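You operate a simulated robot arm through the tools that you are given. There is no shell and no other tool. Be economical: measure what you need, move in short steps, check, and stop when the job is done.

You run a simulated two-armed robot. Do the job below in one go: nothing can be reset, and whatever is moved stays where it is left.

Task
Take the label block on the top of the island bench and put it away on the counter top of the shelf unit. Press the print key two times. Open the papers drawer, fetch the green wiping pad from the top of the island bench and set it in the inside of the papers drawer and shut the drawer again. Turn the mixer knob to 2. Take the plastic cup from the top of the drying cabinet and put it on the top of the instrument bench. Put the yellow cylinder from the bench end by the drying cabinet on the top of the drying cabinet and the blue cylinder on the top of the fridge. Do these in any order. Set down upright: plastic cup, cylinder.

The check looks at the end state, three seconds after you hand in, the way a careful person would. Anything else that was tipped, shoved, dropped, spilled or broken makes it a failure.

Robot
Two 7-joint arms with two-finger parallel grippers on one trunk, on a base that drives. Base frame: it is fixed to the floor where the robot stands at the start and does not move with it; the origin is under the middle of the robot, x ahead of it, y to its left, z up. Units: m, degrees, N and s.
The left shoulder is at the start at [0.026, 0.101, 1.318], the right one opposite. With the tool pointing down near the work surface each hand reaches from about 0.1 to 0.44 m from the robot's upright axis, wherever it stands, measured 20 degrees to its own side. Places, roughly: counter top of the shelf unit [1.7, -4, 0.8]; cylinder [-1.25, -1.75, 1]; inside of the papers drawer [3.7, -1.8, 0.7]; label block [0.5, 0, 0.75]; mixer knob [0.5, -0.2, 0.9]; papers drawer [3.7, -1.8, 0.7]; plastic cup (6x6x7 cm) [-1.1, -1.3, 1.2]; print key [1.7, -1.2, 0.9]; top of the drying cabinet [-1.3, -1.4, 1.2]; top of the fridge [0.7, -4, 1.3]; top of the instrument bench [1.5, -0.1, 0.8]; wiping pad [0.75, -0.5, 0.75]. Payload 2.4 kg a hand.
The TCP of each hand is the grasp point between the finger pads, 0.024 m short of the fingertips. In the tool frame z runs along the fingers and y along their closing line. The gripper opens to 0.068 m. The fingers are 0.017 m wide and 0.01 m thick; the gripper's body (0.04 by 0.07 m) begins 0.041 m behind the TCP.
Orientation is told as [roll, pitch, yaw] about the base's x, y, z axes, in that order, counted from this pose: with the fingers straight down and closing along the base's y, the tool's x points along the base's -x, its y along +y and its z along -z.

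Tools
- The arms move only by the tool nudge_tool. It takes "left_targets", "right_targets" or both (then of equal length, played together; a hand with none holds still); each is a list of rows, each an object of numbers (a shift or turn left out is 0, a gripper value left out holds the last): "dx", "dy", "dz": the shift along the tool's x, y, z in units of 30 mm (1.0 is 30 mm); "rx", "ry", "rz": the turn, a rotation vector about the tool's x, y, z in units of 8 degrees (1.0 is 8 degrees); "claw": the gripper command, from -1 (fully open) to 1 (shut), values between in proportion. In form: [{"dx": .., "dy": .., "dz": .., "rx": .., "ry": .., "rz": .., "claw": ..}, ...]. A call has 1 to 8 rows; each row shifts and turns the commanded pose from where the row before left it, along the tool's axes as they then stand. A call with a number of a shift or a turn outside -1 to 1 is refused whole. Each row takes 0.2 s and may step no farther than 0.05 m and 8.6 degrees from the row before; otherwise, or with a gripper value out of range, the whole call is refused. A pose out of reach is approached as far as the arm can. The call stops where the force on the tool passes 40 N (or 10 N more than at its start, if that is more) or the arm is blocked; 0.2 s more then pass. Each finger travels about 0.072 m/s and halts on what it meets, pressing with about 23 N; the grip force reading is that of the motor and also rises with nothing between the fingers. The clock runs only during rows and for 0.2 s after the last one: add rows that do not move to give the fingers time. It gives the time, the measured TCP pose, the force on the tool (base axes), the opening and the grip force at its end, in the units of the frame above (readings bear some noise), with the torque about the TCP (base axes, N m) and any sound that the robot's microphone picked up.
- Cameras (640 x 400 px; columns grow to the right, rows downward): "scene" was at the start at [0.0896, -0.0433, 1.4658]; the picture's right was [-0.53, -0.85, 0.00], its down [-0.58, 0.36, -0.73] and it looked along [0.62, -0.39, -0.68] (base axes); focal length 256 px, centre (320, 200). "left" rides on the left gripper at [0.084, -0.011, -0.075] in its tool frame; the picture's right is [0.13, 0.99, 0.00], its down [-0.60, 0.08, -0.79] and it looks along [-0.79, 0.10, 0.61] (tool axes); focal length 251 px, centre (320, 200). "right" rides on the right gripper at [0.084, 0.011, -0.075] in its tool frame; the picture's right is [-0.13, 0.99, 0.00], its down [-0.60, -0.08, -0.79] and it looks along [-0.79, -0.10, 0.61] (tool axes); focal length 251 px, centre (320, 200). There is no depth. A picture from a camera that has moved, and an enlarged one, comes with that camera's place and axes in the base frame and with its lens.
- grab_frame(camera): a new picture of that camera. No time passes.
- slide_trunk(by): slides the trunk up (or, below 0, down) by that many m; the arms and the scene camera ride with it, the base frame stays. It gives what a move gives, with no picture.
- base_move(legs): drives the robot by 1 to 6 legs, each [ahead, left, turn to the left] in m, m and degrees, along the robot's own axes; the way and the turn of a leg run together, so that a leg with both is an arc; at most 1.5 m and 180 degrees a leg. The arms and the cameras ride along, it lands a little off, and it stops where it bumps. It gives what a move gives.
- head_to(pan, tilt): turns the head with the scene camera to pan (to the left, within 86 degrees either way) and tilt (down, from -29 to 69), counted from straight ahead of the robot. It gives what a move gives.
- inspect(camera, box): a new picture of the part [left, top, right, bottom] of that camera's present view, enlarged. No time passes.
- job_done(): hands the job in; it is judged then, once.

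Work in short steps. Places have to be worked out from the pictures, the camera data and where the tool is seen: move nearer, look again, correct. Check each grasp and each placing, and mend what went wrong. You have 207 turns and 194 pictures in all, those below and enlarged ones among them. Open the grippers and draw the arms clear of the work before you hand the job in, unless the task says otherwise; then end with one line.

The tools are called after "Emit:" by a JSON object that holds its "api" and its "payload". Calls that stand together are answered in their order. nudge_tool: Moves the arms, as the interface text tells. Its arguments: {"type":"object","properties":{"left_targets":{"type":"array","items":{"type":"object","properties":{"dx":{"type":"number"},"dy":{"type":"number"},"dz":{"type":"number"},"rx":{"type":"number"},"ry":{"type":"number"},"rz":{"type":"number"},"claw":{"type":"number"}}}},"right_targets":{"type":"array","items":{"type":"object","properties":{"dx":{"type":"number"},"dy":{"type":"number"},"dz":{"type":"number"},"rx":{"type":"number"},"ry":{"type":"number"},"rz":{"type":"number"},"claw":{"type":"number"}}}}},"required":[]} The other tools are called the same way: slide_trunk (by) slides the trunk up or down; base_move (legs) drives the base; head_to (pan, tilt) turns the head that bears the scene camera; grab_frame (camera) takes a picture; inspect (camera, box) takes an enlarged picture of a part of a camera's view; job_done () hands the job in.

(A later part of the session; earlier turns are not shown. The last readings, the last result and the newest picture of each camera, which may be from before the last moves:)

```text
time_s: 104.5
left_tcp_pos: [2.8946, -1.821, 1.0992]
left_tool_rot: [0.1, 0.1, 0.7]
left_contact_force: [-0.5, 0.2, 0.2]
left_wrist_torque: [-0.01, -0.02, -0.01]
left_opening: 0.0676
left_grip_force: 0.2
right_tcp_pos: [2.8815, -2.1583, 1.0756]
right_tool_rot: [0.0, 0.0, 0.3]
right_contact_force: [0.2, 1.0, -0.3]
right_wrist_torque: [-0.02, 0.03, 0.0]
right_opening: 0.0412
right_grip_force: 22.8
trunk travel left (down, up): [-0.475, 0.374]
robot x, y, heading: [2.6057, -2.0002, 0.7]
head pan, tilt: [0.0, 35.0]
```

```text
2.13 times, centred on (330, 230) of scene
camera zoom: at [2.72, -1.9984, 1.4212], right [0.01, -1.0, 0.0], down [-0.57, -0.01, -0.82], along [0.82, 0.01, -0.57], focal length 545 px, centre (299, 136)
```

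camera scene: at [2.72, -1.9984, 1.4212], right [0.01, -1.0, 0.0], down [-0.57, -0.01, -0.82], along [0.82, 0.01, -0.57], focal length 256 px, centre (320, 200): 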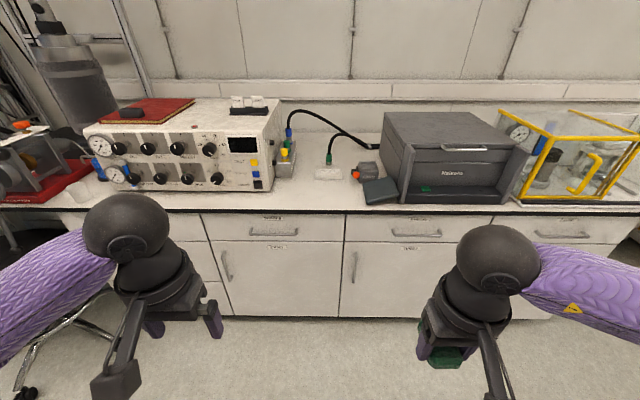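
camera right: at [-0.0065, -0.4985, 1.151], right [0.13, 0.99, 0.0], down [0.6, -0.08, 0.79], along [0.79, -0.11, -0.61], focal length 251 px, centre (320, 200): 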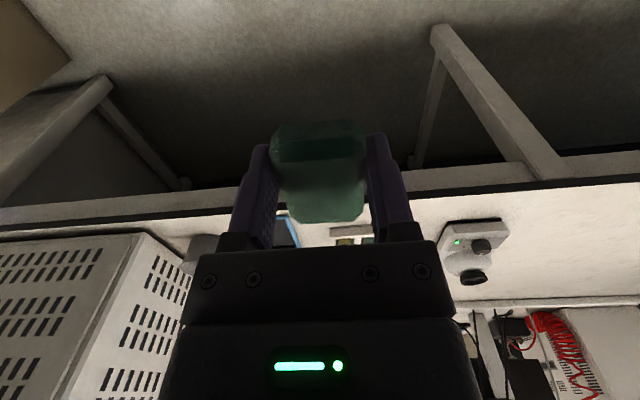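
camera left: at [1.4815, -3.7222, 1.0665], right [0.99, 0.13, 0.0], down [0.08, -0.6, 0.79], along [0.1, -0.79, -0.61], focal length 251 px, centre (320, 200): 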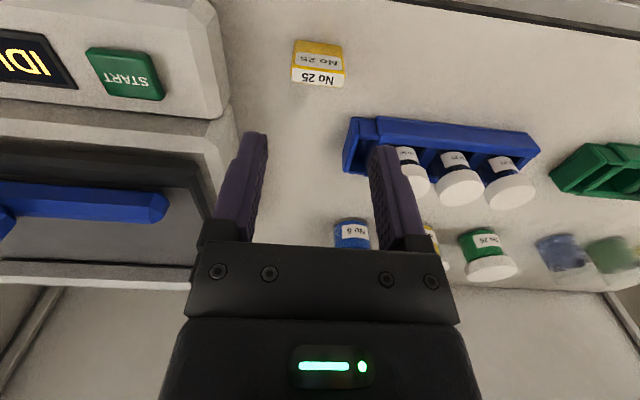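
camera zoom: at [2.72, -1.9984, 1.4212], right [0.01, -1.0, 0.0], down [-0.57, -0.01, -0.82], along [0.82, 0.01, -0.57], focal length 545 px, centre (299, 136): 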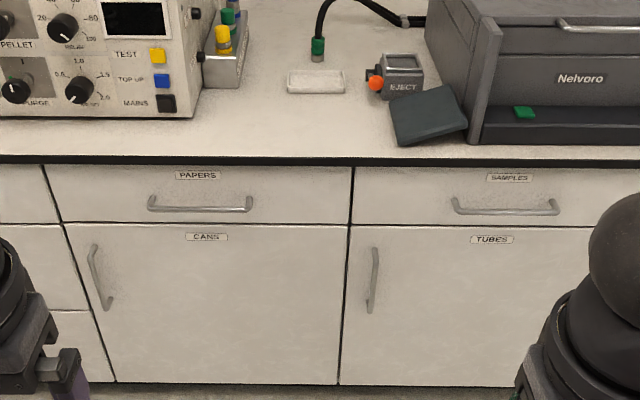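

The PAPERS drawer: handle ≈ (3.44,-1.81,0.77). I lower the trunk 10 cm and drive up to about (3.0,-1.80).

Emit:
{"api": "slide_trunk", "payload": {"by": -0.1}}

Emit:
{"api": "base_move", "payload": {"legs": [[0.36, 0.2, -0.7]]}}

Emit:
{"api": "head_to", "payload": {"pan": 5, "tilt": 50}}

Emit:
{"api": "grab_frame", "payload": {"camera": "scene"}}

Emit:
{"api": "grab_frame", "payload": {"camera": "left"}}

```text
time_s: 105.8
left_tcp_pos: [2.8942, -1.8209, 0.9983]
left_tool_rot: [0.0, -0.1, 0.7]
left_contact_force: [-0.8, -0.2, 0.0]
left_wrist_torque: [0.01, 0.01, 0.0]
left_opening: 0.0678
left_grip_force: 0.0
right_tcp_pos: [2.8826, -2.1592, 0.977]
right_tool_rot: [0.0, 0.0, 0.4]
right_contact_force: [0.2, 0.0, -0.2]
right_wrist_torque: [0.02, -0.02, 0.0]
right_opening: 0.041
right_grip_force: 23.0
trunk travel left (down, up): [-0.375, 0.474]
robot x, y, heading: [2.6081, -1.9992, 0.8]
head pan, tilt: [0.0, 35.0]
```

```text
time_s: 108.4
left_tcp_pos: [3.2568, -1.6215, 0.9982]
left_tool_rot: [0.0, 0.0, 0.1]
left_contact_force: [-1.3, 0.1, -0.4]
left_wrist_torque: [0.0, -0.01, -0.03]
left_opening: 0.068
left_grip_force: 0.1
right_tcp_pos: [3.2412, -1.9589, 0.9754]
right_tool_rot: [0.0, 0.1, -0.2]
right_contact_force: [-0.3, 0.4, -0.3]
right_wrist_torque: [-0.01, -0.03, -0.02]
right_opening: 0.0412
right_grip_force: 22.7
trunk travel left (down, up): [-0.375, 0.474]
robot x, y, heading: [2.9657, -1.7995, 0.3]
head pan, tilt: [0.0, 35.0]
```

```text
time_s: 109.1
left_tcp_pos: [3.2569, -1.6218, 0.9985]
left_tool_rot: [-0.1, 0.1, 0.1]
left_contact_force: [-1.2, 0.0, -0.8]
left_wrist_torque: [0.02, 0.01, -0.01]
left_opening: 0.0683
left_grip_force: 0.1
right_tcp_pos: [3.2403, -1.9589, 0.974]
right_tool_rot: [0.0, 0.0, -0.2]
right_contact_force: [0.5, -0.4, -0.3]
right_wrist_torque: [0.01, 0.01, -0.02]
right_opening: 0.0411
right_grip_force: 23.1
trunk travel left (down, up): [-0.375, 0.474]
robot x, y, heading: [2.9669, -1.7989, 0.2]
head pan, tilt: [5.0, 50.0]
```

```text
128 pictures are left
camera scene: at [3.0809, -1.7907, 1.299], right [0.09, -1.0, 0.0], down [-0.76, -0.07, -0.64], along [0.64, 0.06, -0.77], focal length 256 px, centre (320, 200)
```

scene: 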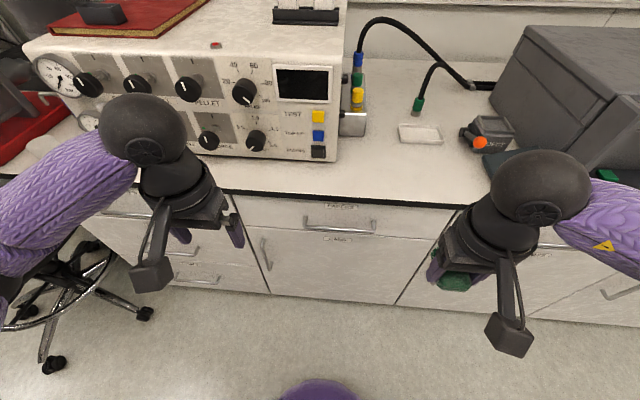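

```text
127 pictures are left
camera left: at [3.1732, -1.6333, 1.0741], right [-0.13, 0.99, 0.0], down [0.6, 0.08, 0.79], along [0.79, 0.1, -0.61], focal length 251 px, centre (320, 200)
```

left: 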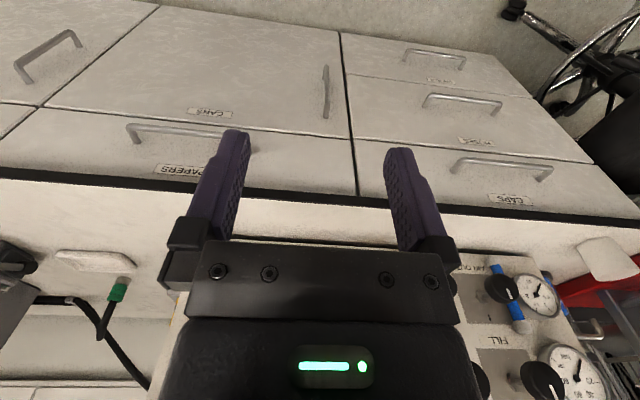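

Handle bar: x≈3.45, z≈0.754, y −1.72…−1.893. I turn the left hand so it closes in the x–z plane (yaw −90, then tilt forward).

Emit:
{"api": "nudge_tool", "payload": {"left_targets": [{"rz": 1}, {"rz": 1}, {"rz": 1}, {"rz": 1}, {"rz": 1}, {"rz": 1}, {"rz": 1}, {"rz": 1}]}}

Emit:
{"api": "nudge_tool", "payload": {"left_targets": [{"rz": 1}, {"rz": 1}, {"rz": 1}, {"rz": 0.27}, {"rx": -1}, {"rx": -1}, {"rx": -1}]}}

```text
time_s: 110.9
left_tcp_pos: [3.2565, -1.6223, 0.9986]
left_tool_rot: [0.1, -0.1, -64.0]
left_contact_force: [0.0, -0.5, 0.8]
left_wrist_torque: [0.01, -0.03, 0.04]
left_opening: 0.0682
left_grip_force: 0.1
right_tcp_pos: [3.2403, -1.9584, 0.9748]
right_tool_rot: [0.1, 0.0, -0.2]
right_contact_force: [0.0, 0.0, -0.3]
right_wrist_torque: [-0.01, 0.01, 0.0]
right_opening: 0.0408
right_grip_force: 22.9
trunk travel left (down, up): [-0.375, 0.474]
robot x, y, heading: [2.9686, -1.7944, 0.0]
head pan, tilt: [5.0, 50.0]
```

```text
time_s: 112.5
left_tcp_pos: [3.2664, -1.6208, 0.9985]
left_tool_rot: [24.1, 0.0, -90.0]
left_contact_force: [-0.5, -0.8, 0.3]
left_wrist_torque: [-0.01, -0.01, 0.0]
left_opening: 0.068
left_grip_force: 0.0
left hand out of reach, approached as far as the arm can: row 7
right_tcp_pos: [3.24, -1.9586, 0.9751]
right_tool_rot: [0.0, 0.0, -0.2]
right_contact_force: [-0.2, -0.6, -0.1]
right_wrist_torque: [0.04, 0.0, 0.01]
right_opening: 0.0409
right_grip_force: 23.0
trunk travel left (down, up): [-0.375, 0.474]
robot x, y, heading: [2.9715, -1.7985, 0.1]
head pan, tilt: [5.0, 50.0]
```

Arm was too folded for more tilt; move toward the handle first, then tilt further.

Emit:
{"api": "nudge_tool", "payload": {"left_targets": [{"dx": -0.77, "dy": 0.14, "dz": 0.97}, {"dx": -0.77, "dy": 0.14, "dz": 0.97}, {"dx": -0.77, "dy": 0.14, "dz": 0.97}, {"dx": -0.77, "dy": 0.14, "dz": 0.97}, {"dx": -0.77, "dy": 0.14, "dz": 0.97}, {"dx": -0.77, "dy": 0.14, "dz": 0.97}]}}

Emit:
{"api": "grab_frame", "payload": {"camera": "scene"}}

```text
time_s: 113.9
left_tcp_pos: [3.3586, -1.7605, 0.8491]
left_tool_rot: [23.9, -0.1, -90.0]
left_contact_force: [-0.4, 0.5, -0.4]
left_wrist_torque: [0.0, -0.04, -0.03]
left_opening: 0.068
left_grip_force: 0.0
right_tcp_pos: [3.2405, -1.9589, 0.9747]
right_tool_rot: [0.0, 0.1, -0.2]
right_contact_force: [-0.4, 0.0, -0.2]
right_wrist_torque: [0.02, -0.04, 0.01]
right_opening: 0.0409
right_grip_force: 23.1
trunk travel left (down, up): [-0.375, 0.474]
robot x, y, heading: [2.9682, -1.7984, 0.2]
head pan, tilt: [5.0, 50.0]
```

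```text
126 pictures are left
camera scene: at [3.081, -1.791, 1.2989], right [0.09, -1.0, 0.0], down [-0.76, -0.07, -0.64], along [0.64, 0.06, -0.77], focal length 256 px, centre (320, 200)
```

scene: 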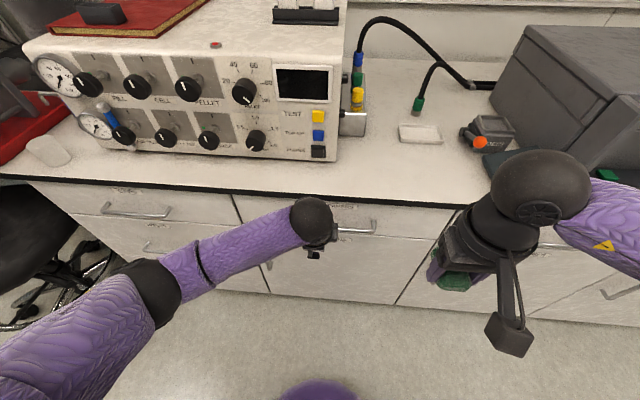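

Emit:
{"api": "nudge_tool", "payload": {"left_targets": [{"rx": -1}, {"rx": -1}, {"rx": -1}, {"dy": -0.1, "dz": 0.5}]}}

Emit:
{"api": "grab_frame", "payload": {"camera": "left"}}

Emit:
{"api": "inspect", "payload": {"camera": "scene", "box": [240, 160, 440, 290]}}

```text
time_s: 114.9
left_tcp_pos: [3.3681, -1.7589, 0.8372]
left_tool_rot: [48.1, 0.1, -89.8]
left_contact_force: [0.4, -1.1, -0.5]
left_wrist_torque: [0.0, 0.0, 0.02]
left_opening: 0.0682
left_grip_force: 0.0
right_tcp_pos: [3.2402, -1.9591, 0.9751]
right_tool_rot: [0.0, -0.1, -0.2]
right_contact_force: [-0.3, -0.3, -0.5]
right_wrist_torque: [-0.02, 0.01, 0.0]
right_opening: 0.0409
right_grip_force: 23.1
trunk travel left (down, up): [-0.375, 0.474]
robot x, y, heading: [2.9688, -1.7985, -0.0]
head pan, tilt: [5.0, 50.0]
```

```text
125 pictures are left
camera left: at [3.3069, -1.6758, 0.879], right [0.66, 0.13, 0.74], down [-0.54, -0.6, 0.59], along [0.52, -0.79, -0.33], focal length 251 px, centre (320, 200)
```

left: 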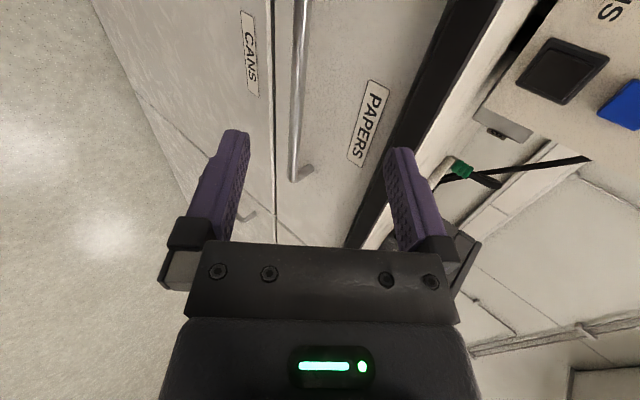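

```text
3.08 times, centred on (340, 225) of scene
camera zoom: at [3.0809, -1.7908, 1.2989], right [0.09, -1.0, 0.0], down [-0.76, -0.07, -0.64], along [0.64, 0.06, -0.77], focal length 786 px, centre (258, 123)
```

zoom: 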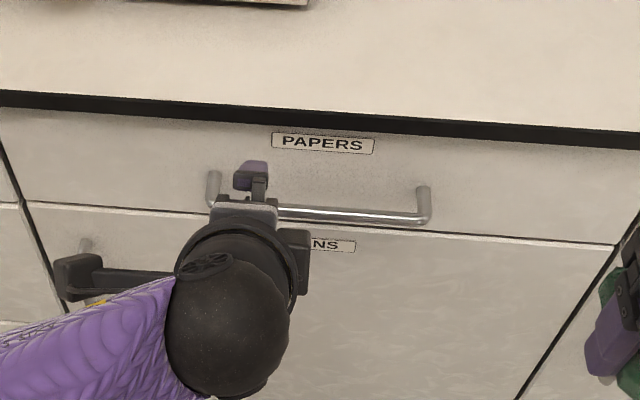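

The bar is ~12 mm below my tool axis. I narrow the fingers to ~25 mm, correct, and approach most of the way.

Emit:
{"api": "nudge_tool", "payload": {"left_targets": [{"dy": -0.42, "claw": 0.25}, {"claw": 0.25}, {"dz": 0.8}, {"dz": 0.8}, {"dz": 0.8}]}}

Emit:
{"api": "grab_frame", "payload": {"camera": "left"}}

```text
time_s: 116.1
left_tcp_pos: [3.4133, -1.7598, 0.779]
left_tool_rot: [48.1, 0.0, -89.9]
left_contact_force: [0.5, 0.4, 0.7]
left_wrist_torque: [0.02, -0.01, 0.02]
left_opening: 0.0256
left_grip_force: 0.1
right_tcp_pos: [3.2406, -1.9589, 0.9748]
right_tool_rot: [-0.1, -0.1, -0.1]
right_contact_force: [0.1, 0.0, 0.7]
right_wrist_torque: [0.0, -0.01, 0.0]
right_opening: 0.0409
right_grip_force: 23.2
trunk travel left (down, up): [-0.375, 0.474]
robot x, y, heading: [2.968, -1.8013, 0.1]
head pan, tilt: [5.0, 50.0]
```

```text
123 pictures are left
camera left: at [3.3522, -1.676, 0.821], right [0.66, 0.13, 0.74], down [-0.54, -0.6, 0.59], along [0.52, -0.79, -0.33], focal length 251 px, centre (320, 200)
```

left: 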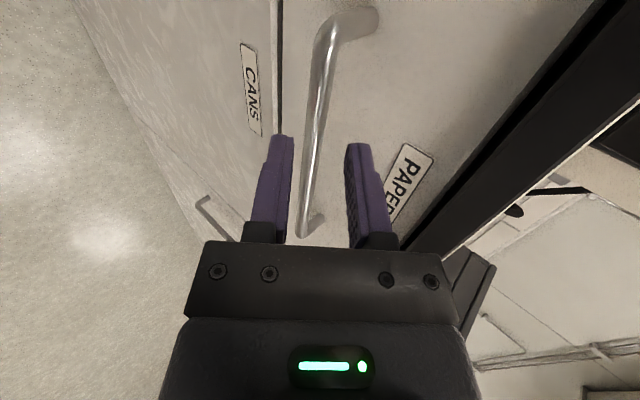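

Bar lies centrally between the fingers. Advance 33 mm and close.

Emit:
{"api": "nudge_tool", "payload": {"left_targets": [{"dz": 0.55}, {"dz": 0.55}, {"claw": 1}, {"claw": 1}]}}

Emit:
{"api": "grab_frame", "payload": {"camera": "left"}}

```text
time_s: 117.1
left_tcp_pos: [3.4364, -1.7599, 0.7564]
left_tool_rot: [47.7, 0.0, -90.0]
left_contact_force: [-13.2, -2.7, -17.0]
left_wrist_torque: [-0.25, 0.42, 0.02]
left_opening: 0.0119
left_grip_force: 32.2
right_tcp_pos: [3.2411, -1.9597, 0.9757]
right_tool_rot: [0.0, 0.0, -0.3]
right_contact_force: [0.7, 0.3, -0.4]
right_wrist_torque: [-0.02, -0.01, -0.01]
right_opening: 0.0411
right_grip_force: 23.0
trunk travel left (down, up): [-0.375, 0.474]
robot x, y, heading: [2.968, -1.7951, 0.1]
head pan, tilt: [5.0, 50.0]
```

```text
122 pictures are left
camera left: at [3.3751, -1.6766, 0.7984], right [0.67, 0.13, 0.73], down [-0.53, -0.6, 0.59], along [0.52, -0.79, -0.33], focal length 251 px, centre (320, 200)
```

left: 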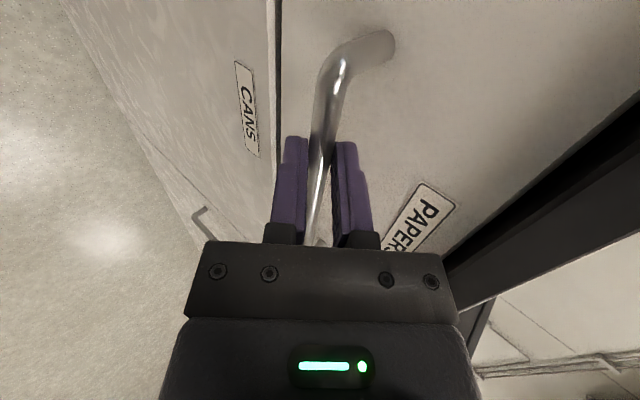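

Handle gripped. Pull straight back 12 cm.

Emit:
{"api": "nudge_tool", "payload": {"left_targets": [{"dy": -0.3, "dz": -0.33}, {"dy": -0.56, "dz": -0.62}, {"dy": -0.56, "dz": -0.62}, {"dy": -0.56, "dz": -0.62}, {"dy": -0.56, "dz": -0.62}]}}

Emit:
{"api": "grab_frame", "payload": {"camera": "scene"}}

```text
time_s: 118.3
left_tcp_pos: [3.3249, -1.7595, 0.7566]
left_tool_rot: [47.8, 0.1, -90.0]
left_contact_force: [-2.5, -1.0, -11.9]
left_wrist_torque: [-0.57, 0.21, -0.4]
left_opening: 0.0117
left_grip_force: 32.1
right_tcp_pos: [3.24, -1.9587, 0.9747]
right_tool_rot: [-0.1, 0.1, -0.2]
right_contact_force: [0.0, 1.3, -0.4]
right_wrist_torque: [-0.01, -0.03, 0.0]
right_opening: 0.0409
right_grip_force: 23.0
trunk travel left (down, up): [-0.375, 0.474]
robot x, y, heading: [2.967, -1.8016, 0.1]
head pan, tilt: [5.0, 50.0]
```

```text
121 pictures are left
camera scene: at [3.0811, -1.7907, 1.2989], right [0.09, -1.0, 0.0], down [-0.76, -0.07, -0.64], along [0.64, 0.06, -0.77], focal length 256 px, centre (320, 200)
```

scene: 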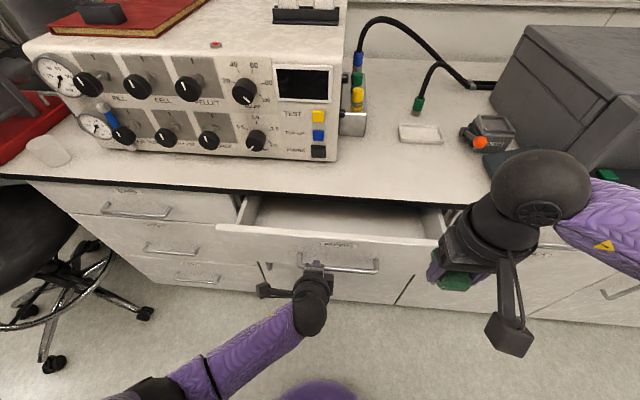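

The drawer follows. Pull 9 cm more.

Emit:
{"api": "nudge_tool", "payload": {"left_targets": [{"dy": -0.5, "dz": -0.56}, {"dy": -0.5, "dz": -0.56}, {"dy": -0.5, "dz": -0.56}, {"dy": -0.5, "dz": -0.56}]}}

Emit:
{"api": "grab_frame", "payload": {"camera": "scene"}}

Emit:
{"api": "grab_frame", "payload": {"camera": "right"}}

```text
time_s: 119.3
left_tcp_pos: [3.2344, -1.7592, 0.7576]
left_tool_rot: [48.0, 0.0, -90.1]
left_contact_force: [-2.2, 3.8, -5.1]
left_wrist_torque: [0.36, 0.12, 0.56]
left_opening: 0.0116
left_grip_force: 31.9
right_tcp_pos: [3.241, -1.9577, 0.975]
right_tool_rot: [0.1, -0.1, -0.2]
right_contact_force: [0.5, -0.6, -0.6]
right_wrist_torque: [0.01, 0.02, -0.04]
right_opening: 0.041
right_grip_force: 22.7
trunk travel left (down, up): [-0.375, 0.474]
robot x, y, heading: [2.9682, -1.7969, -0.0]
head pan, tilt: [5.0, 50.0]
```

```text
120 pictures are left
camera scene: at [3.0807, -1.7903, 1.299], right [0.09, -1.0, 0.0], down [-0.76, -0.07, -0.64], along [0.64, 0.06, -0.77], focal length 256 px, centre (320, 200)
```

scene: 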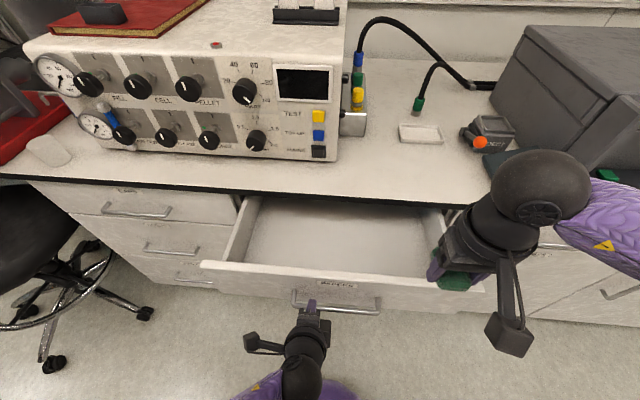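

```text
119 pictures are left
camera right: at [3.1556, -1.9471, 1.0512], right [0.13, 0.99, 0.0], down [0.6, -0.08, 0.79], along [0.79, -0.11, -0.61], focal length 251 px, centre (320, 200)
```

right: 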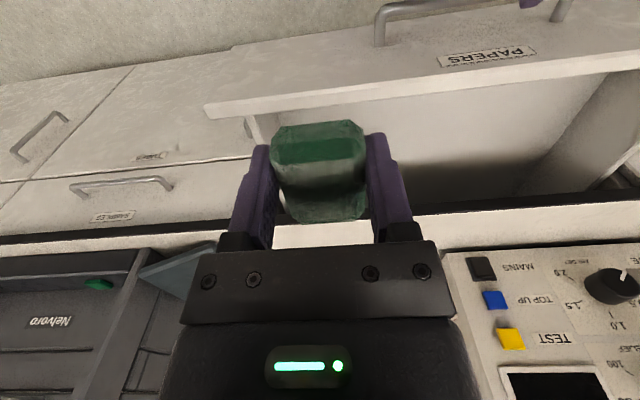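

Drawer is open 20 cm. Bring the pad over the opening at ≈ (3.36,-1.88) and start down.

Emit:
{"api": "nudge_tool", "payload": {"right_targets": [{"dx": -0.99, "dy": 0.65}, {"dx": -0.99, "dy": 0.65}, {"dx": -0.99, "dy": 0.65}, {"dx": -0.99, "dy": 0.65}, {"dz": 0.9}, {"dz": 0.9}, {"dz": 0.9}]}}

Emit:
{"api": "grab_frame", "payload": {"camera": "scene"}}

Emit:
{"api": "grab_frame", "payload": {"camera": "right"}}

```text
time_s: 120.9
left_tcp_pos: [3.234, -1.7608, 0.7575]
left_tool_rot: [48.0, -0.1, -90.0]
left_contact_force: [-0.4, 7.9, 1.7]
left_wrist_torque: [-0.24, -0.06, 0.0]
left_opening: 0.0118
left_grip_force: 32.4
right_tcp_pos: [3.3605, -1.8802, 0.893]
right_tool_rot: [-0.1, 0.0, -0.1]
right_contact_force: [0.2, 0.2, 0.6]
right_wrist_torque: [-0.01, 0.0, 0.03]
right_opening: 0.041
right_grip_force: 22.8
trunk travel left (down, up): [-0.375, 0.474]
robot x, y, heading: [2.9702, -1.7969, 0.4]
head pan, tilt: [5.0, 50.0]
```

```text
118 pictures are left
camera scene: at [3.0808, -1.7898, 1.2989], right [0.09, -1.0, 0.0], down [-0.76, -0.07, -0.64], along [0.64, 0.06, -0.77], focal length 256 px, centre (320, 200)
```

scene: 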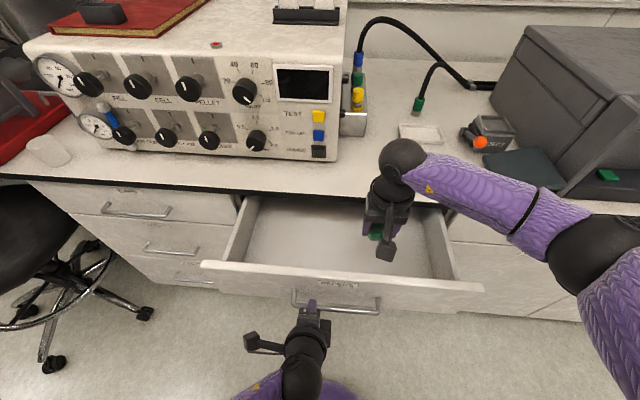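

```text
117 pictures are left
camera right: at [3.2745, -1.8688, 0.9697], right [0.13, 0.99, 0.0], down [0.6, -0.08, 0.79], along [0.79, -0.11, -0.61], focal length 251 px, centre (320, 200)
```

right: 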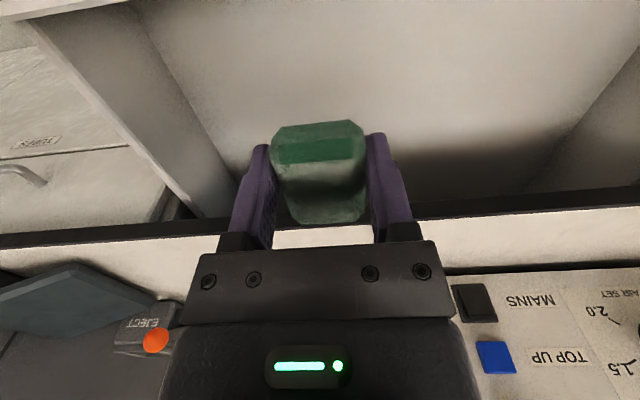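

Aligned over the drawer. Descend further in steps, watching for contact.

Emit:
{"api": "nudge_tool", "payload": {"right_targets": [{"dz": 0.9}, {"dz": 0.9}, {"dz": 0.9}, {"dz": 0.5}, {"dz": 0.3}]}}

Emit:
{"api": "grab_frame", "payload": {"camera": "scene"}}

Emit:
{"api": "grab_frame", "payload": {"camera": "right"}}

```text
time_s: 122.1
left_tcp_pos: [3.2345, -1.7599, 0.7573]
left_tool_rot: [48.0, -0.1, -90.0]
left_contact_force: [-0.6, 8.4, 5.2]
left_wrist_torque: [0.02, -0.1, 0.16]
left_opening: 0.0117
left_grip_force: 32.3
right_tcp_pos: [3.3605, -1.8802, 0.7888]
right_tool_rot: [-0.1, 0.0, -0.2]
right_contact_force: [0.0, -0.2, -0.3]
right_wrist_torque: [-0.02, 0.0, -0.04]
right_opening: 0.0412
right_grip_force: 23.3
trunk travel left (down, up): [-0.375, 0.474]
robot x, y, heading: [2.9687, -1.7967, 0.1]
head pan, tilt: [5.0, 50.0]
```

```text
116 pictures are left
camera scene: at [3.0806, -1.7899, 1.2989], right [0.09, -1.0, 0.0], down [-0.76, -0.07, -0.64], along [0.64, 0.06, -0.77], focal length 256 px, centre (320, 200)
```

scene: 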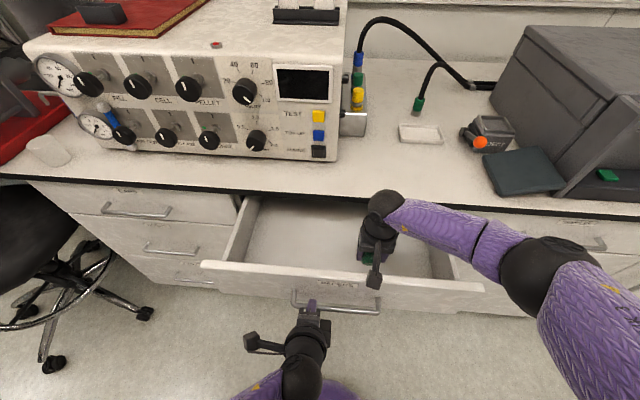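

```text
115 pictures are left
camera right: at [3.2746, -1.8693, 0.8651], right [0.13, 0.99, 0.0], down [0.6, -0.08, 0.79], along [0.79, -0.11, -0.61], focal length 251 px, centre (320, 200)
```

right: 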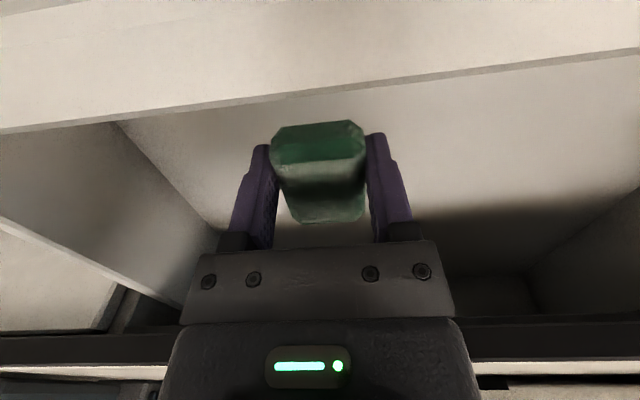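

The hand's camera would meet the drawer front if I went lower like this, so I rotate the hand about its axis (camera to the −y side, inside the drawer).

Emit:
{"api": "nudge_tool", "payload": {"right_targets": [{"rz": -1}, {"rz": -1}, {"rz": -1}, {"rz": -1}, {"rz": -1}, {"rz": -1}, {"rz": -1}, {"rz": -1}]}}

Emit:
{"api": "nudge_tool", "payload": {"right_targets": [{"rz": -1}, {"rz": -1}, {"rz": -1}, {"rz": -0.25}]}}

Emit:
{"api": "grab_frame", "payload": {"camera": "scene"}}

Emit:
{"api": "grab_frame", "payload": {"camera": "right"}}

```text
time_s: 123.9
left_tcp_pos: [3.235, -1.7589, 0.7574]
left_tool_rot: [48.0, 0.0, -90.0]
left_contact_force: [0.6, 7.9, 7.3]
left_wrist_torque: [0.02, -0.12, 0.27]
left_opening: 0.0115
left_grip_force: 32.3
right_tcp_pos: [3.3608, -1.8911, 0.8069]
right_tool_rot: [-0.6, -0.7, 46.8]
right_contact_force: [0.0, -0.2, -0.6]
right_wrist_torque: [0.0, 0.04, -0.02]
right_opening: 0.0412
right_grip_force: 23.4
right hand out of reach, approached as far as the arm can: row 6, 7, 8
trunk travel left (down, up): [-0.375, 0.474]
robot x, y, heading: [2.9663, -1.8013, 0.1]
head pan, tilt: [5.0, 50.0]
```

```text
time_s: 124.9
left_tcp_pos: [3.2343, -1.76, 0.7579]
left_tool_rot: [48.0, 0.0, -90.0]
left_contact_force: [-0.1, 7.4, 7.7]
left_wrist_torque: [-0.04, -0.1, 0.24]
left_opening: 0.0116
left_grip_force: 32.4
right_tcp_pos: [3.353, -1.8901, 0.8144]
right_tool_rot: [-0.8, -0.6, 50.7]
right_contact_force: [-0.7, 0.3, 0.1]
right_wrist_torque: [0.01, 0.03, 0.01]
right_opening: 0.0409
right_grip_force: 23.2
right hand out of reach, approached as far as the arm can: row 1, 2, 3
trunk travel left (down, up): [-0.375, 0.474]
robot x, y, heading: [2.9646, -1.7966, -0.0]
head pan, tilt: [5.0, 50.0]
```

```text
114 pictures are left
camera scene: at [3.0805, -1.7899, 1.299], right [0.09, -1.0, 0.0], down [-0.76, -0.07, -0.64], along [0.64, 0.06, -0.77], focal length 256 px, centre (320, 200)
```

scene: 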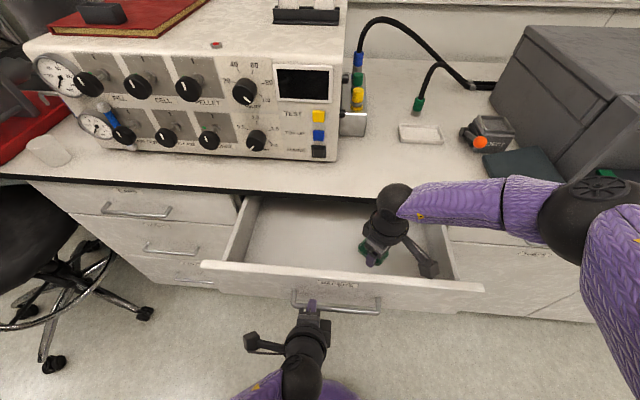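

```text
113 pictures are left
camera right: at [3.2887, -1.9483, 0.8904], right [-0.69, 0.73, -0.01], down [0.43, 0.42, 0.8], along [0.59, 0.54, -0.6], focal length 251 px, centre (320, 200)
```

right: 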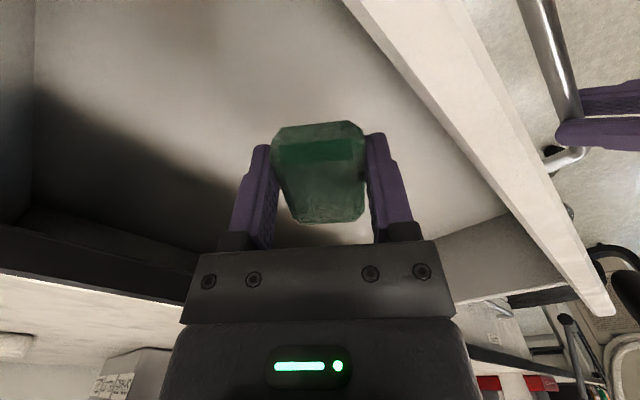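

That way hits a joint limit (~50°). Turn the other way instead.

Emit:
{"api": "nudge_tool", "payload": {"right_targets": [{"rz": 1}, {"rz": 1}, {"rz": 1}, {"rz": 1}, {"rz": 1}, {"rz": 1}, {"rz": 1}, {"rz": 1}]}}

```text
time_s: 126.7
left_tcp_pos: [3.2339, -1.7583, 0.757]
left_tool_rot: [48.0, 0.0, -90.0]
left_contact_force: [1.5, 8.2, 7.8]
left_wrist_torque: [0.02, -0.14, 0.18]
left_opening: 0.0115
left_grip_force: 31.9
right_tcp_pos: [3.3524, -1.8898, 0.8142]
right_tool_rot: [0.0, -1.0, -11.5]
right_contact_force: [0.5, -0.3, 0.1]
right_wrist_torque: [-0.02, -0.01, 0.01]
right_opening: 0.0409
right_grip_force: 22.6
trunk travel left (down, up): [-0.375, 0.474]
robot x, y, heading: [2.9687, -1.801, 0.2]
head pan, tilt: [5.0, 50.0]
```

Emit:
{"api": "nudge_tool", "payload": {"right_targets": [{"rz": 1}, {"rz": 1}, {"rz": 1}, {"rz": 1}, {"rz": 1}, {"rz": 1}, {"rz": 1}, {"rz": 1}]}}

Emit:
{"api": "grab_frame", "payload": {"camera": "scene"}}

Emit:
{"api": "grab_frame", "payload": {"camera": "right"}}

```text
time_s: 128.5
left_tcp_pos: [3.2339, -1.7594, 0.7569]
left_tool_rot: [47.9, 0.0, -90.0]
left_contact_force: [0.6, 7.3, 7.2]
left_wrist_torque: [-0.02, -0.11, 0.21]
left_opening: 0.0118
left_grip_force: 32.8
right_tcp_pos: [3.3529, -1.8905, 0.8151]
right_tool_rot: [0.8, -0.4, -75.5]
right_contact_force: [0.3, -0.4, 0.2]
right_wrist_torque: [0.02, 0.01, 0.04]
right_opening: 0.0409
right_grip_force: 23.1
trunk travel left (down, up): [-0.375, 0.474]
robot x, y, heading: [2.9691, -1.7998, 0.2]
head pan, tilt: [5.0, 50.0]
```

```text
112 pictures are left
camera scene: at [3.0805, -1.7899, 1.299], right [0.09, -1.0, 0.0], down [-0.76, -0.07, -0.64], along [0.64, 0.06, -0.77], focal length 256 px, centre (320, 200)
```

scene: 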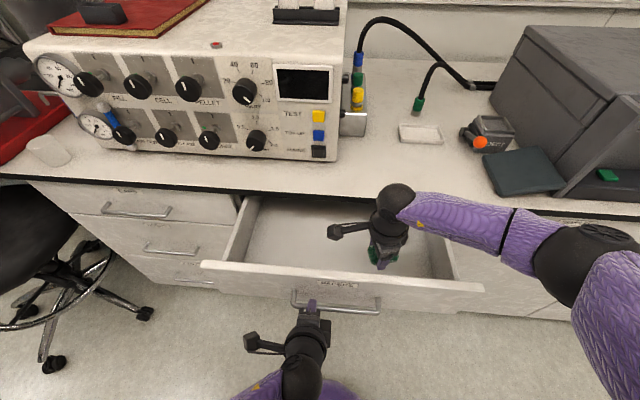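

```text
111 pictures are left
camera right: at [3.3398, -1.806, 0.8909], right [0.99, 0.12, 0.02], down [0.06, -0.6, 0.8], along [0.11, -0.79, -0.61], focal length 251 px, centre (320, 200)
```

right: 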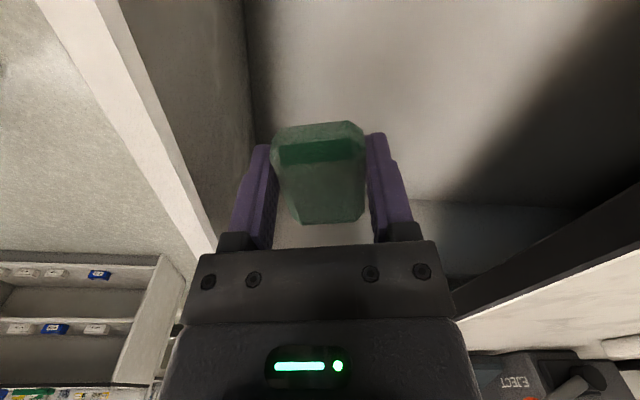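

Clear now. Lower towards the drawer floor.

Emit:
{"api": "nudge_tool", "payload": {"right_targets": [{"dz": 0.7}, {"dz": 0.5}, {"dz": 0.4}, {"dz": 0.25}, {"dz": 0.2}, {"dz": 0.15}, {"dz": 0.1}]}}

Emit:
{"api": "grab_frame", "payload": {"camera": "right"}}

```text
time_s: 130.1
left_tcp_pos: [3.2332, -1.7594, 0.7579]
left_tool_rot: [48.0, 0.0, -89.9]
left_contact_force: [-0.9, 7.5, 6.7]
left_wrist_torque: [0.0, -0.09, 0.18]
left_opening: 0.0116
left_grip_force: 32.2
right_tcp_pos: [3.3532, -1.891, 0.7461]
right_tool_rot: [0.8, -0.4, -75.3]
right_contact_force: [-0.1, -0.5, -0.3]
right_wrist_torque: [0.0, -0.01, -0.01]
right_opening: 0.0407
right_grip_force: 23.3
trunk travel left (down, up): [-0.375, 0.474]
robot x, y, heading: [2.9642, -1.7979, 0.1]
head pan, tilt: [5.0, 50.0]
```

```text
110 pictures are left
camera right: at [3.3404, -1.8066, 0.8218], right [0.99, 0.13, 0.02], down [0.06, -0.6, 0.8], along [0.11, -0.79, -0.61], focal length 251 px, centre (320, 200)
```

right: 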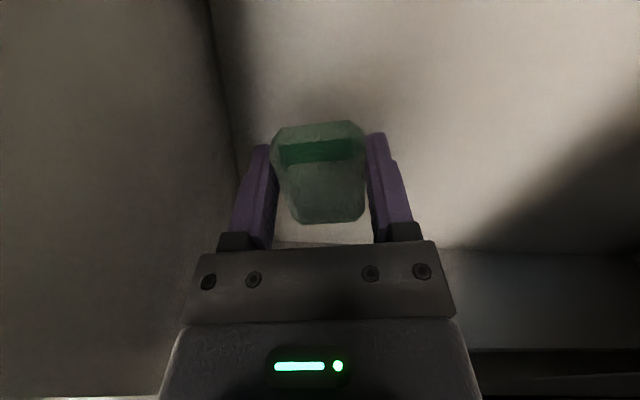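

Not yet on the floor; continue in small steps.

Emit:
{"api": "nudge_tool", "payload": {"right_targets": [{"dz": 0.15}, {"dz": 0.15}, {"dz": 0.15}, {"dz": 0.15}, {"dz": 0.1}, {"dz": 0.1}]}}

```text
time_s: 131.5
left_tcp_pos: [3.234, -1.7597, 0.7578]
left_tool_rot: [48.0, 0.1, -89.9]
left_contact_force: [-1.2, 7.9, 5.8]
left_wrist_torque: [-0.02, -0.07, 0.17]
left_opening: 0.0116
left_grip_force: 32.1
right_tcp_pos: [3.3533, -1.8902, 0.7233]
right_tool_rot: [0.9, -0.4, -75.3]
right_contact_force: [-0.1, 0.0, -0.2]
right_wrist_torque: [-0.01, 0.0, 0.0]
right_opening: 0.041
right_grip_force: 23.2
trunk travel left (down, up): [-0.375, 0.474]
robot x, y, heading: [2.9696, -1.7995, 0.1]
head pan, tilt: [5.0, 50.0]
```

Emit:
{"api": "grab_frame", "payload": {"camera": "scene"}}

Emit:
{"api": "grab_frame", "payload": {"camera": "right"}}

```text
109 pictures are left
camera scene: at [3.0805, -1.79, 1.2989], right [0.09, -1.0, 0.0], down [-0.76, -0.07, -0.64], along [0.64, 0.06, -0.77], focal length 256 px, centre (320, 200)
```

scene: 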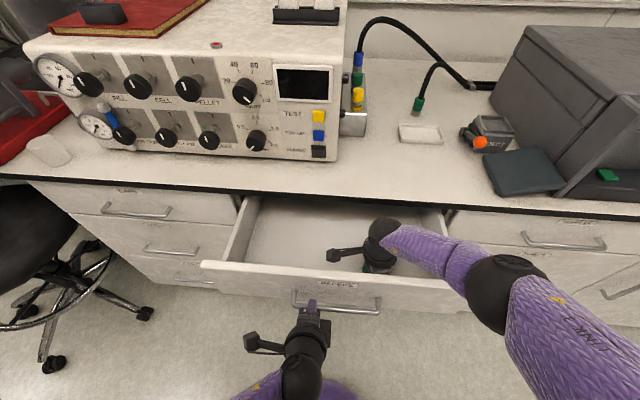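

```text
108 pictures are left
camera right: at [3.341, -1.8066, 0.7984], right [0.99, 0.13, 0.02], down [0.06, -0.6, 0.8], along [0.11, -0.79, -0.61], focal length 251 px, centre (320, 200)
```

right: 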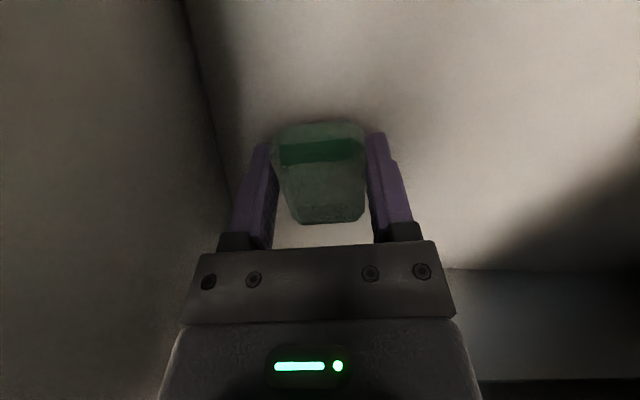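

Shadow shows the floor is about a centimetre below. One more small step, then release; no risk for the pad.

Emit:
{"api": "nudge_tool", "payload": {"right_targets": [{"dz": 0.12}, {"dz": 0.1}]}}

Emit:
{"api": "nudge_tool", "payload": {"right_targets": [{"claw": -0.5}, {"claw": -0.5}, {"dz": -0.4}, {"dz": -0.8}, {"dz": -0.9}, {"dz": -0.9}, {"dz": -0.9}]}}

Emit:
{"api": "grab_frame", "payload": {"camera": "right"}}

```text
time_s: 132.1
left_tcp_pos: [3.2341, -1.759, 0.7575]
left_tool_rot: [48.0, 0.0, -90.0]
left_contact_force: [2.8, 2.8, 1.3]
left_wrist_torque: [-0.37, -0.01, -0.21]
left_opening: 0.0118
left_grip_force: 31.7
right_tcp_pos: [3.3542, -1.8903, 0.7184]
right_tool_rot: [0.9, -0.3, -75.5]
right_contact_force: [-2.0, -1.4, 15.3]
right_wrist_torque: [-0.08, 0.49, -0.01]
right_opening: 0.0409
right_grip_force: 22.9
trunk travel left (down, up): [-0.375, 0.474]
robot x, y, heading: [2.9691, -1.7975, 0.2]
head pan, tilt: [5.0, 50.0]
stopped in row 2 (right hand): the force on the tool passed its limit at 54 N (the readings are from after the stop); the commanded pose is now the measured one
```

```text
time_s: 133.7
left_tcp_pos: [3.2346, -1.7596, 0.7575]
left_tool_rot: [48.1, 0.0, -90.1]
left_contact_force: [1.5, 5.9, 21.0]
left_wrist_torque: [0.06, -0.34, 0.33]
left_opening: 0.0118
left_grip_force: 32.2
right_tcp_pos: [3.3513, -1.8903, 0.8349]
right_tool_rot: [0.8, -0.3, -75.3]
right_contact_force: [0.3, 0.4, 0.5]
right_wrist_torque: [-0.01, 0.0, -0.01]
right_opening: 0.0508
right_grip_force: 0.0
trunk travel left (down, up): [-0.375, 0.474]
robot x, y, heading: [2.9689, -1.8032, 0.1]
head pan, tilt: [5.0, 50.0]
```

```text
107 pictures are left
camera right: at [3.3386, -1.806, 0.9107], right [0.99, 0.13, 0.01], down [0.07, -0.6, 0.8], along [0.11, -0.79, -0.61], focal length 251 px, centre (320, 200)
```

right: 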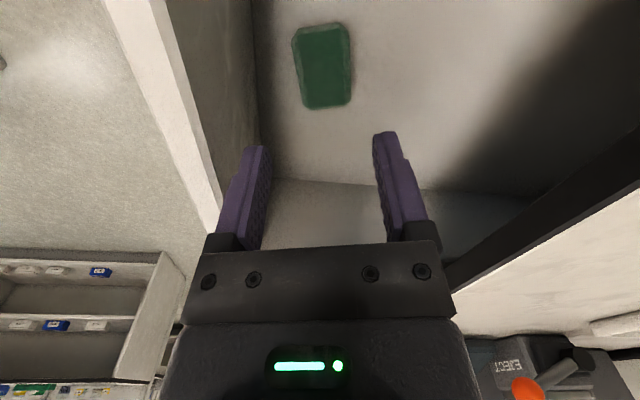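

Pad lies flat in the drawer. Raise the right hand out and turn it back.

Emit:
{"api": "nudge_tool", "payload": {"right_targets": [{"dz": -0.95}, {"dz": -0.95}, {"dz": -0.95}, {"dz": -0.95}, {"dz": -0.95}, {"rz": -1}, {"rz": -1}, {"rz": -1}]}}

Emit:
{"api": "nudge_tool", "payload": {"right_targets": [{"rz": -1}, {"rz": -1}, {"rz": -1}, {"rz": -1}, {"rz": -1}, {"rz": -1}, {"dx": 0.9}, {"dx": 0.9}], "left_targets": [{"dy": 0.45, "dz": 0.5}, {"dy": 0.5, "dz": 0.56}, {"dy": 0.5, "dz": 0.56}, {"dy": 0.5, "dz": 0.56}, {"dy": 0.5, "dz": 0.56}, {"dy": 0.5, "dz": 0.56}, {"dy": 0.5, "dz": 0.56}, {"dy": 0.5, "dz": 0.56}]}}

Emit:
{"api": "grab_frame", "payload": {"camera": "scene"}}

```text
time_s: 135.5
left_tcp_pos: [3.2346, -1.7592, 0.7573]
left_tool_rot: [48.0, 0.0, -90.0]
left_contact_force: [1.5, 6.9, 27.0]
left_wrist_torque: [0.03, -0.45, 0.24]
left_opening: 0.0117
left_grip_force: 32.7
right_tcp_pos: [3.3501, -1.8903, 0.9779]
right_tool_rot: [0.6, -0.6, -51.1]
right_contact_force: [0.3, -0.2, -0.7]
right_wrist_torque: [0.02, -0.01, -0.04]
right_opening: 0.0506
right_grip_force: 0.0
trunk travel left (down, up): [-0.375, 0.474]
robot x, y, heading: [2.9677, -1.7994, 0.3]
head pan, tilt: [5.0, 50.0]
```

```text
time_s: 137.3
left_tcp_pos: [3.4132, -1.761, 0.7555]
left_tool_rot: [47.9, 0.0, -89.9]
left_contact_force: [1.2, 1.8, 6.5]
left_wrist_torque: [-0.16, -0.14, 0.11]
left_opening: 0.0118
left_grip_force: 32.6
right_tcp_pos: [3.2985, -1.8868, 0.9758]
right_tool_rot: [0.0, -0.8, -3.3]
right_contact_force: [-0.5, 0.2, 0.2]
right_wrist_torque: [0.0, 0.01, 0.01]
right_opening: 0.0507
right_grip_force: 0.1
trunk travel left (down, up): [-0.375, 0.474]
robot x, y, heading: [2.9641, -1.7962, -0.1]
head pan, tilt: [5.0, 50.0]
```

```text
106 pictures are left
camera scene: at [3.0808, -1.7908, 1.2988], right [0.09, -1.0, 0.0], down [-0.76, -0.07, -0.64], along [0.64, 0.06, -0.77], focal length 256 px, centre (320, 200)
```

scene: 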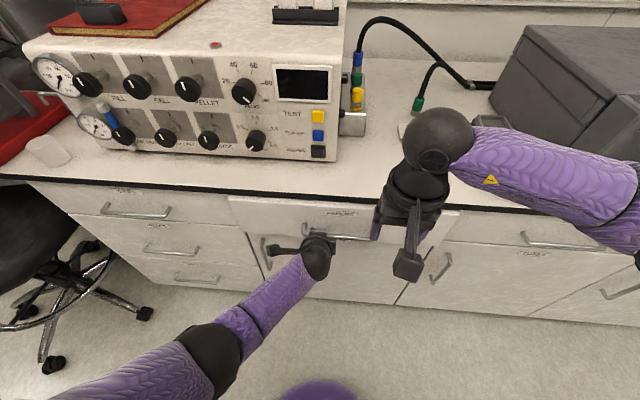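

About 23 mm remain. Push on gently until it stops.

Emit:
{"api": "nudge_tool", "payload": {"left_targets": [{"dy": 0.22, "dz": 0.25}, {"dy": 0.22, "dz": 0.25}, {"dy": 0.1, "dz": 0.11}, {"dy": 0.05, "dz": 0.06}, {"dy": 0.05, "dz": 0.06}]}}

Emit:
{"api": "inspect", "payload": {"camera": "scene", "box": [180, 160, 480, 310]}}

```text
time_s: 138.5
left_tcp_pos: [3.4384, -1.7605, 0.7547]
left_tool_rot: [47.8, 0.0, -90.0]
left_contact_force: [-33.4, -0.5, 7.9]
left_wrist_torque: [-0.19, 0.36, 0.12]
left_opening: 0.0116
left_grip_force: 32.6
right_tcp_pos: [3.2954, -1.8874, 0.9778]
right_tool_rot: [0.0, -1.0, -3.3]
right_contact_force: [0.2, -0.6, -1.2]
right_wrist_torque: [0.01, 0.02, 0.0]
right_opening: 0.0508
right_grip_force: 0.1
trunk travel left (down, up): [-0.375, 0.474]
robot x, y, heading: [2.9682, -1.7994, 0.2]
head pan, tilt: [5.0, 50.0]
```

```text
2.13 times, centred on (330, 235) of scene
camera zoom: at [3.0765, -1.791, 1.2992], right [0.09, -1.0, 0.0], down [-0.76, -0.07, -0.65], along [0.64, 0.06, -0.76], focal length 545 px, centre (299, 125)
```

zoom: 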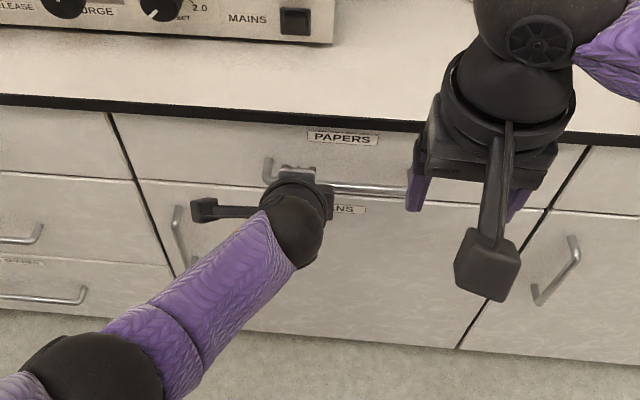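

Drawer is shut against its stop. Relax, open the fingers and withdraw along the tool axis.

Emit:
{"api": "nudge_tool", "payload": {"left_targets": [{"dy": -0.05, "dz": -0.06}, {"claw": 0.2}, {"claw": 0.2}, {"dz": -0.8}, {"dz": -0.9}, {"dz": -0.9}, {"dz": -0.5}]}}

Emit:
{"api": "nudge_tool", "payload": {"left_targets": [{"rx": 1}, {"rx": 1}, {"rx": 1}, {"rx": 1, "dz": -0.8}, {"rx": 1, "dz": -0.8}, {"rx": 1, "dz": -0.8}, {"dz": -0.8}, {"dz": -0.8}]}}

Emit:
{"api": "grab_frame", "payload": {"camera": "scene"}}

```text
time_s: 140.1
left_tcp_pos: [3.3702, -1.7602, 0.8182]
left_tool_rot: [47.9, 0.1, -90.1]
left_contact_force: [0.4, -0.3, -0.4]
left_wrist_torque: [0.01, -0.01, 0.02]
left_opening: 0.027
left_grip_force: 0.1
right_tcp_pos: [3.2974, -1.888, 0.9767]
right_tool_rot: [0.0, -0.8, -3.3]
right_contact_force: [0.1, -0.4, 0.9]
right_wrist_torque: [0.03, -0.02, -0.02]
right_opening: 0.051
right_grip_force: 0.1
trunk travel left (down, up): [-0.375, 0.474]
robot x, y, heading: [2.9688, -1.7975, 0.2]
head pan, tilt: [5.0, 50.0]
```

```text
time_s: 141.9
left_tcp_pos: [3.352, -1.7608, 0.9343]
left_tool_rot: [-0.2, 0.1, -90.2]
left_contact_force: [0.3, -0.4, 0.0]
left_wrist_torque: [0.0, -0.01, 0.0]
left_opening: 0.0276
left_grip_force: 0.0
right_tcp_pos: [3.2976, -1.888, 0.9766]
right_tool_rot: [0.0, -0.8, -3.3]
right_contact_force: [-0.1, 0.7, 0.2]
right_wrist_torque: [-0.01, -0.01, -0.02]
right_opening: 0.051
right_grip_force: 0.0
trunk travel left (down, up): [-0.375, 0.474]
robot x, y, heading: [2.969, -1.8001, 0.1]
head pan, tilt: [5.0, 50.0]
```

```text
104 pictures are left
camera scene: at [3.081, -1.7909, 1.2989], right [0.09, -1.0, 0.0], down [-0.76, -0.07, -0.64], along [0.64, 0.06, -0.77], focal length 256 px, centre (320, 200)
```

scene: 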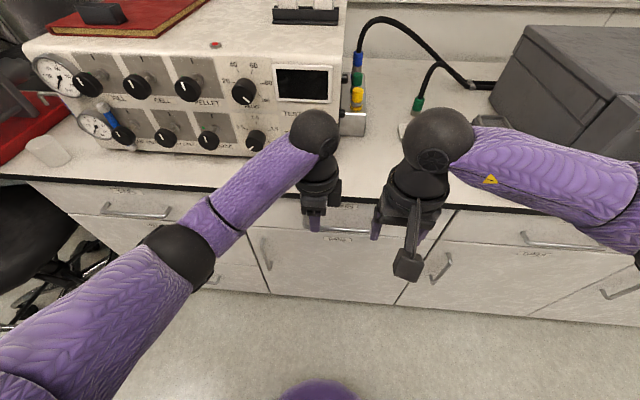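

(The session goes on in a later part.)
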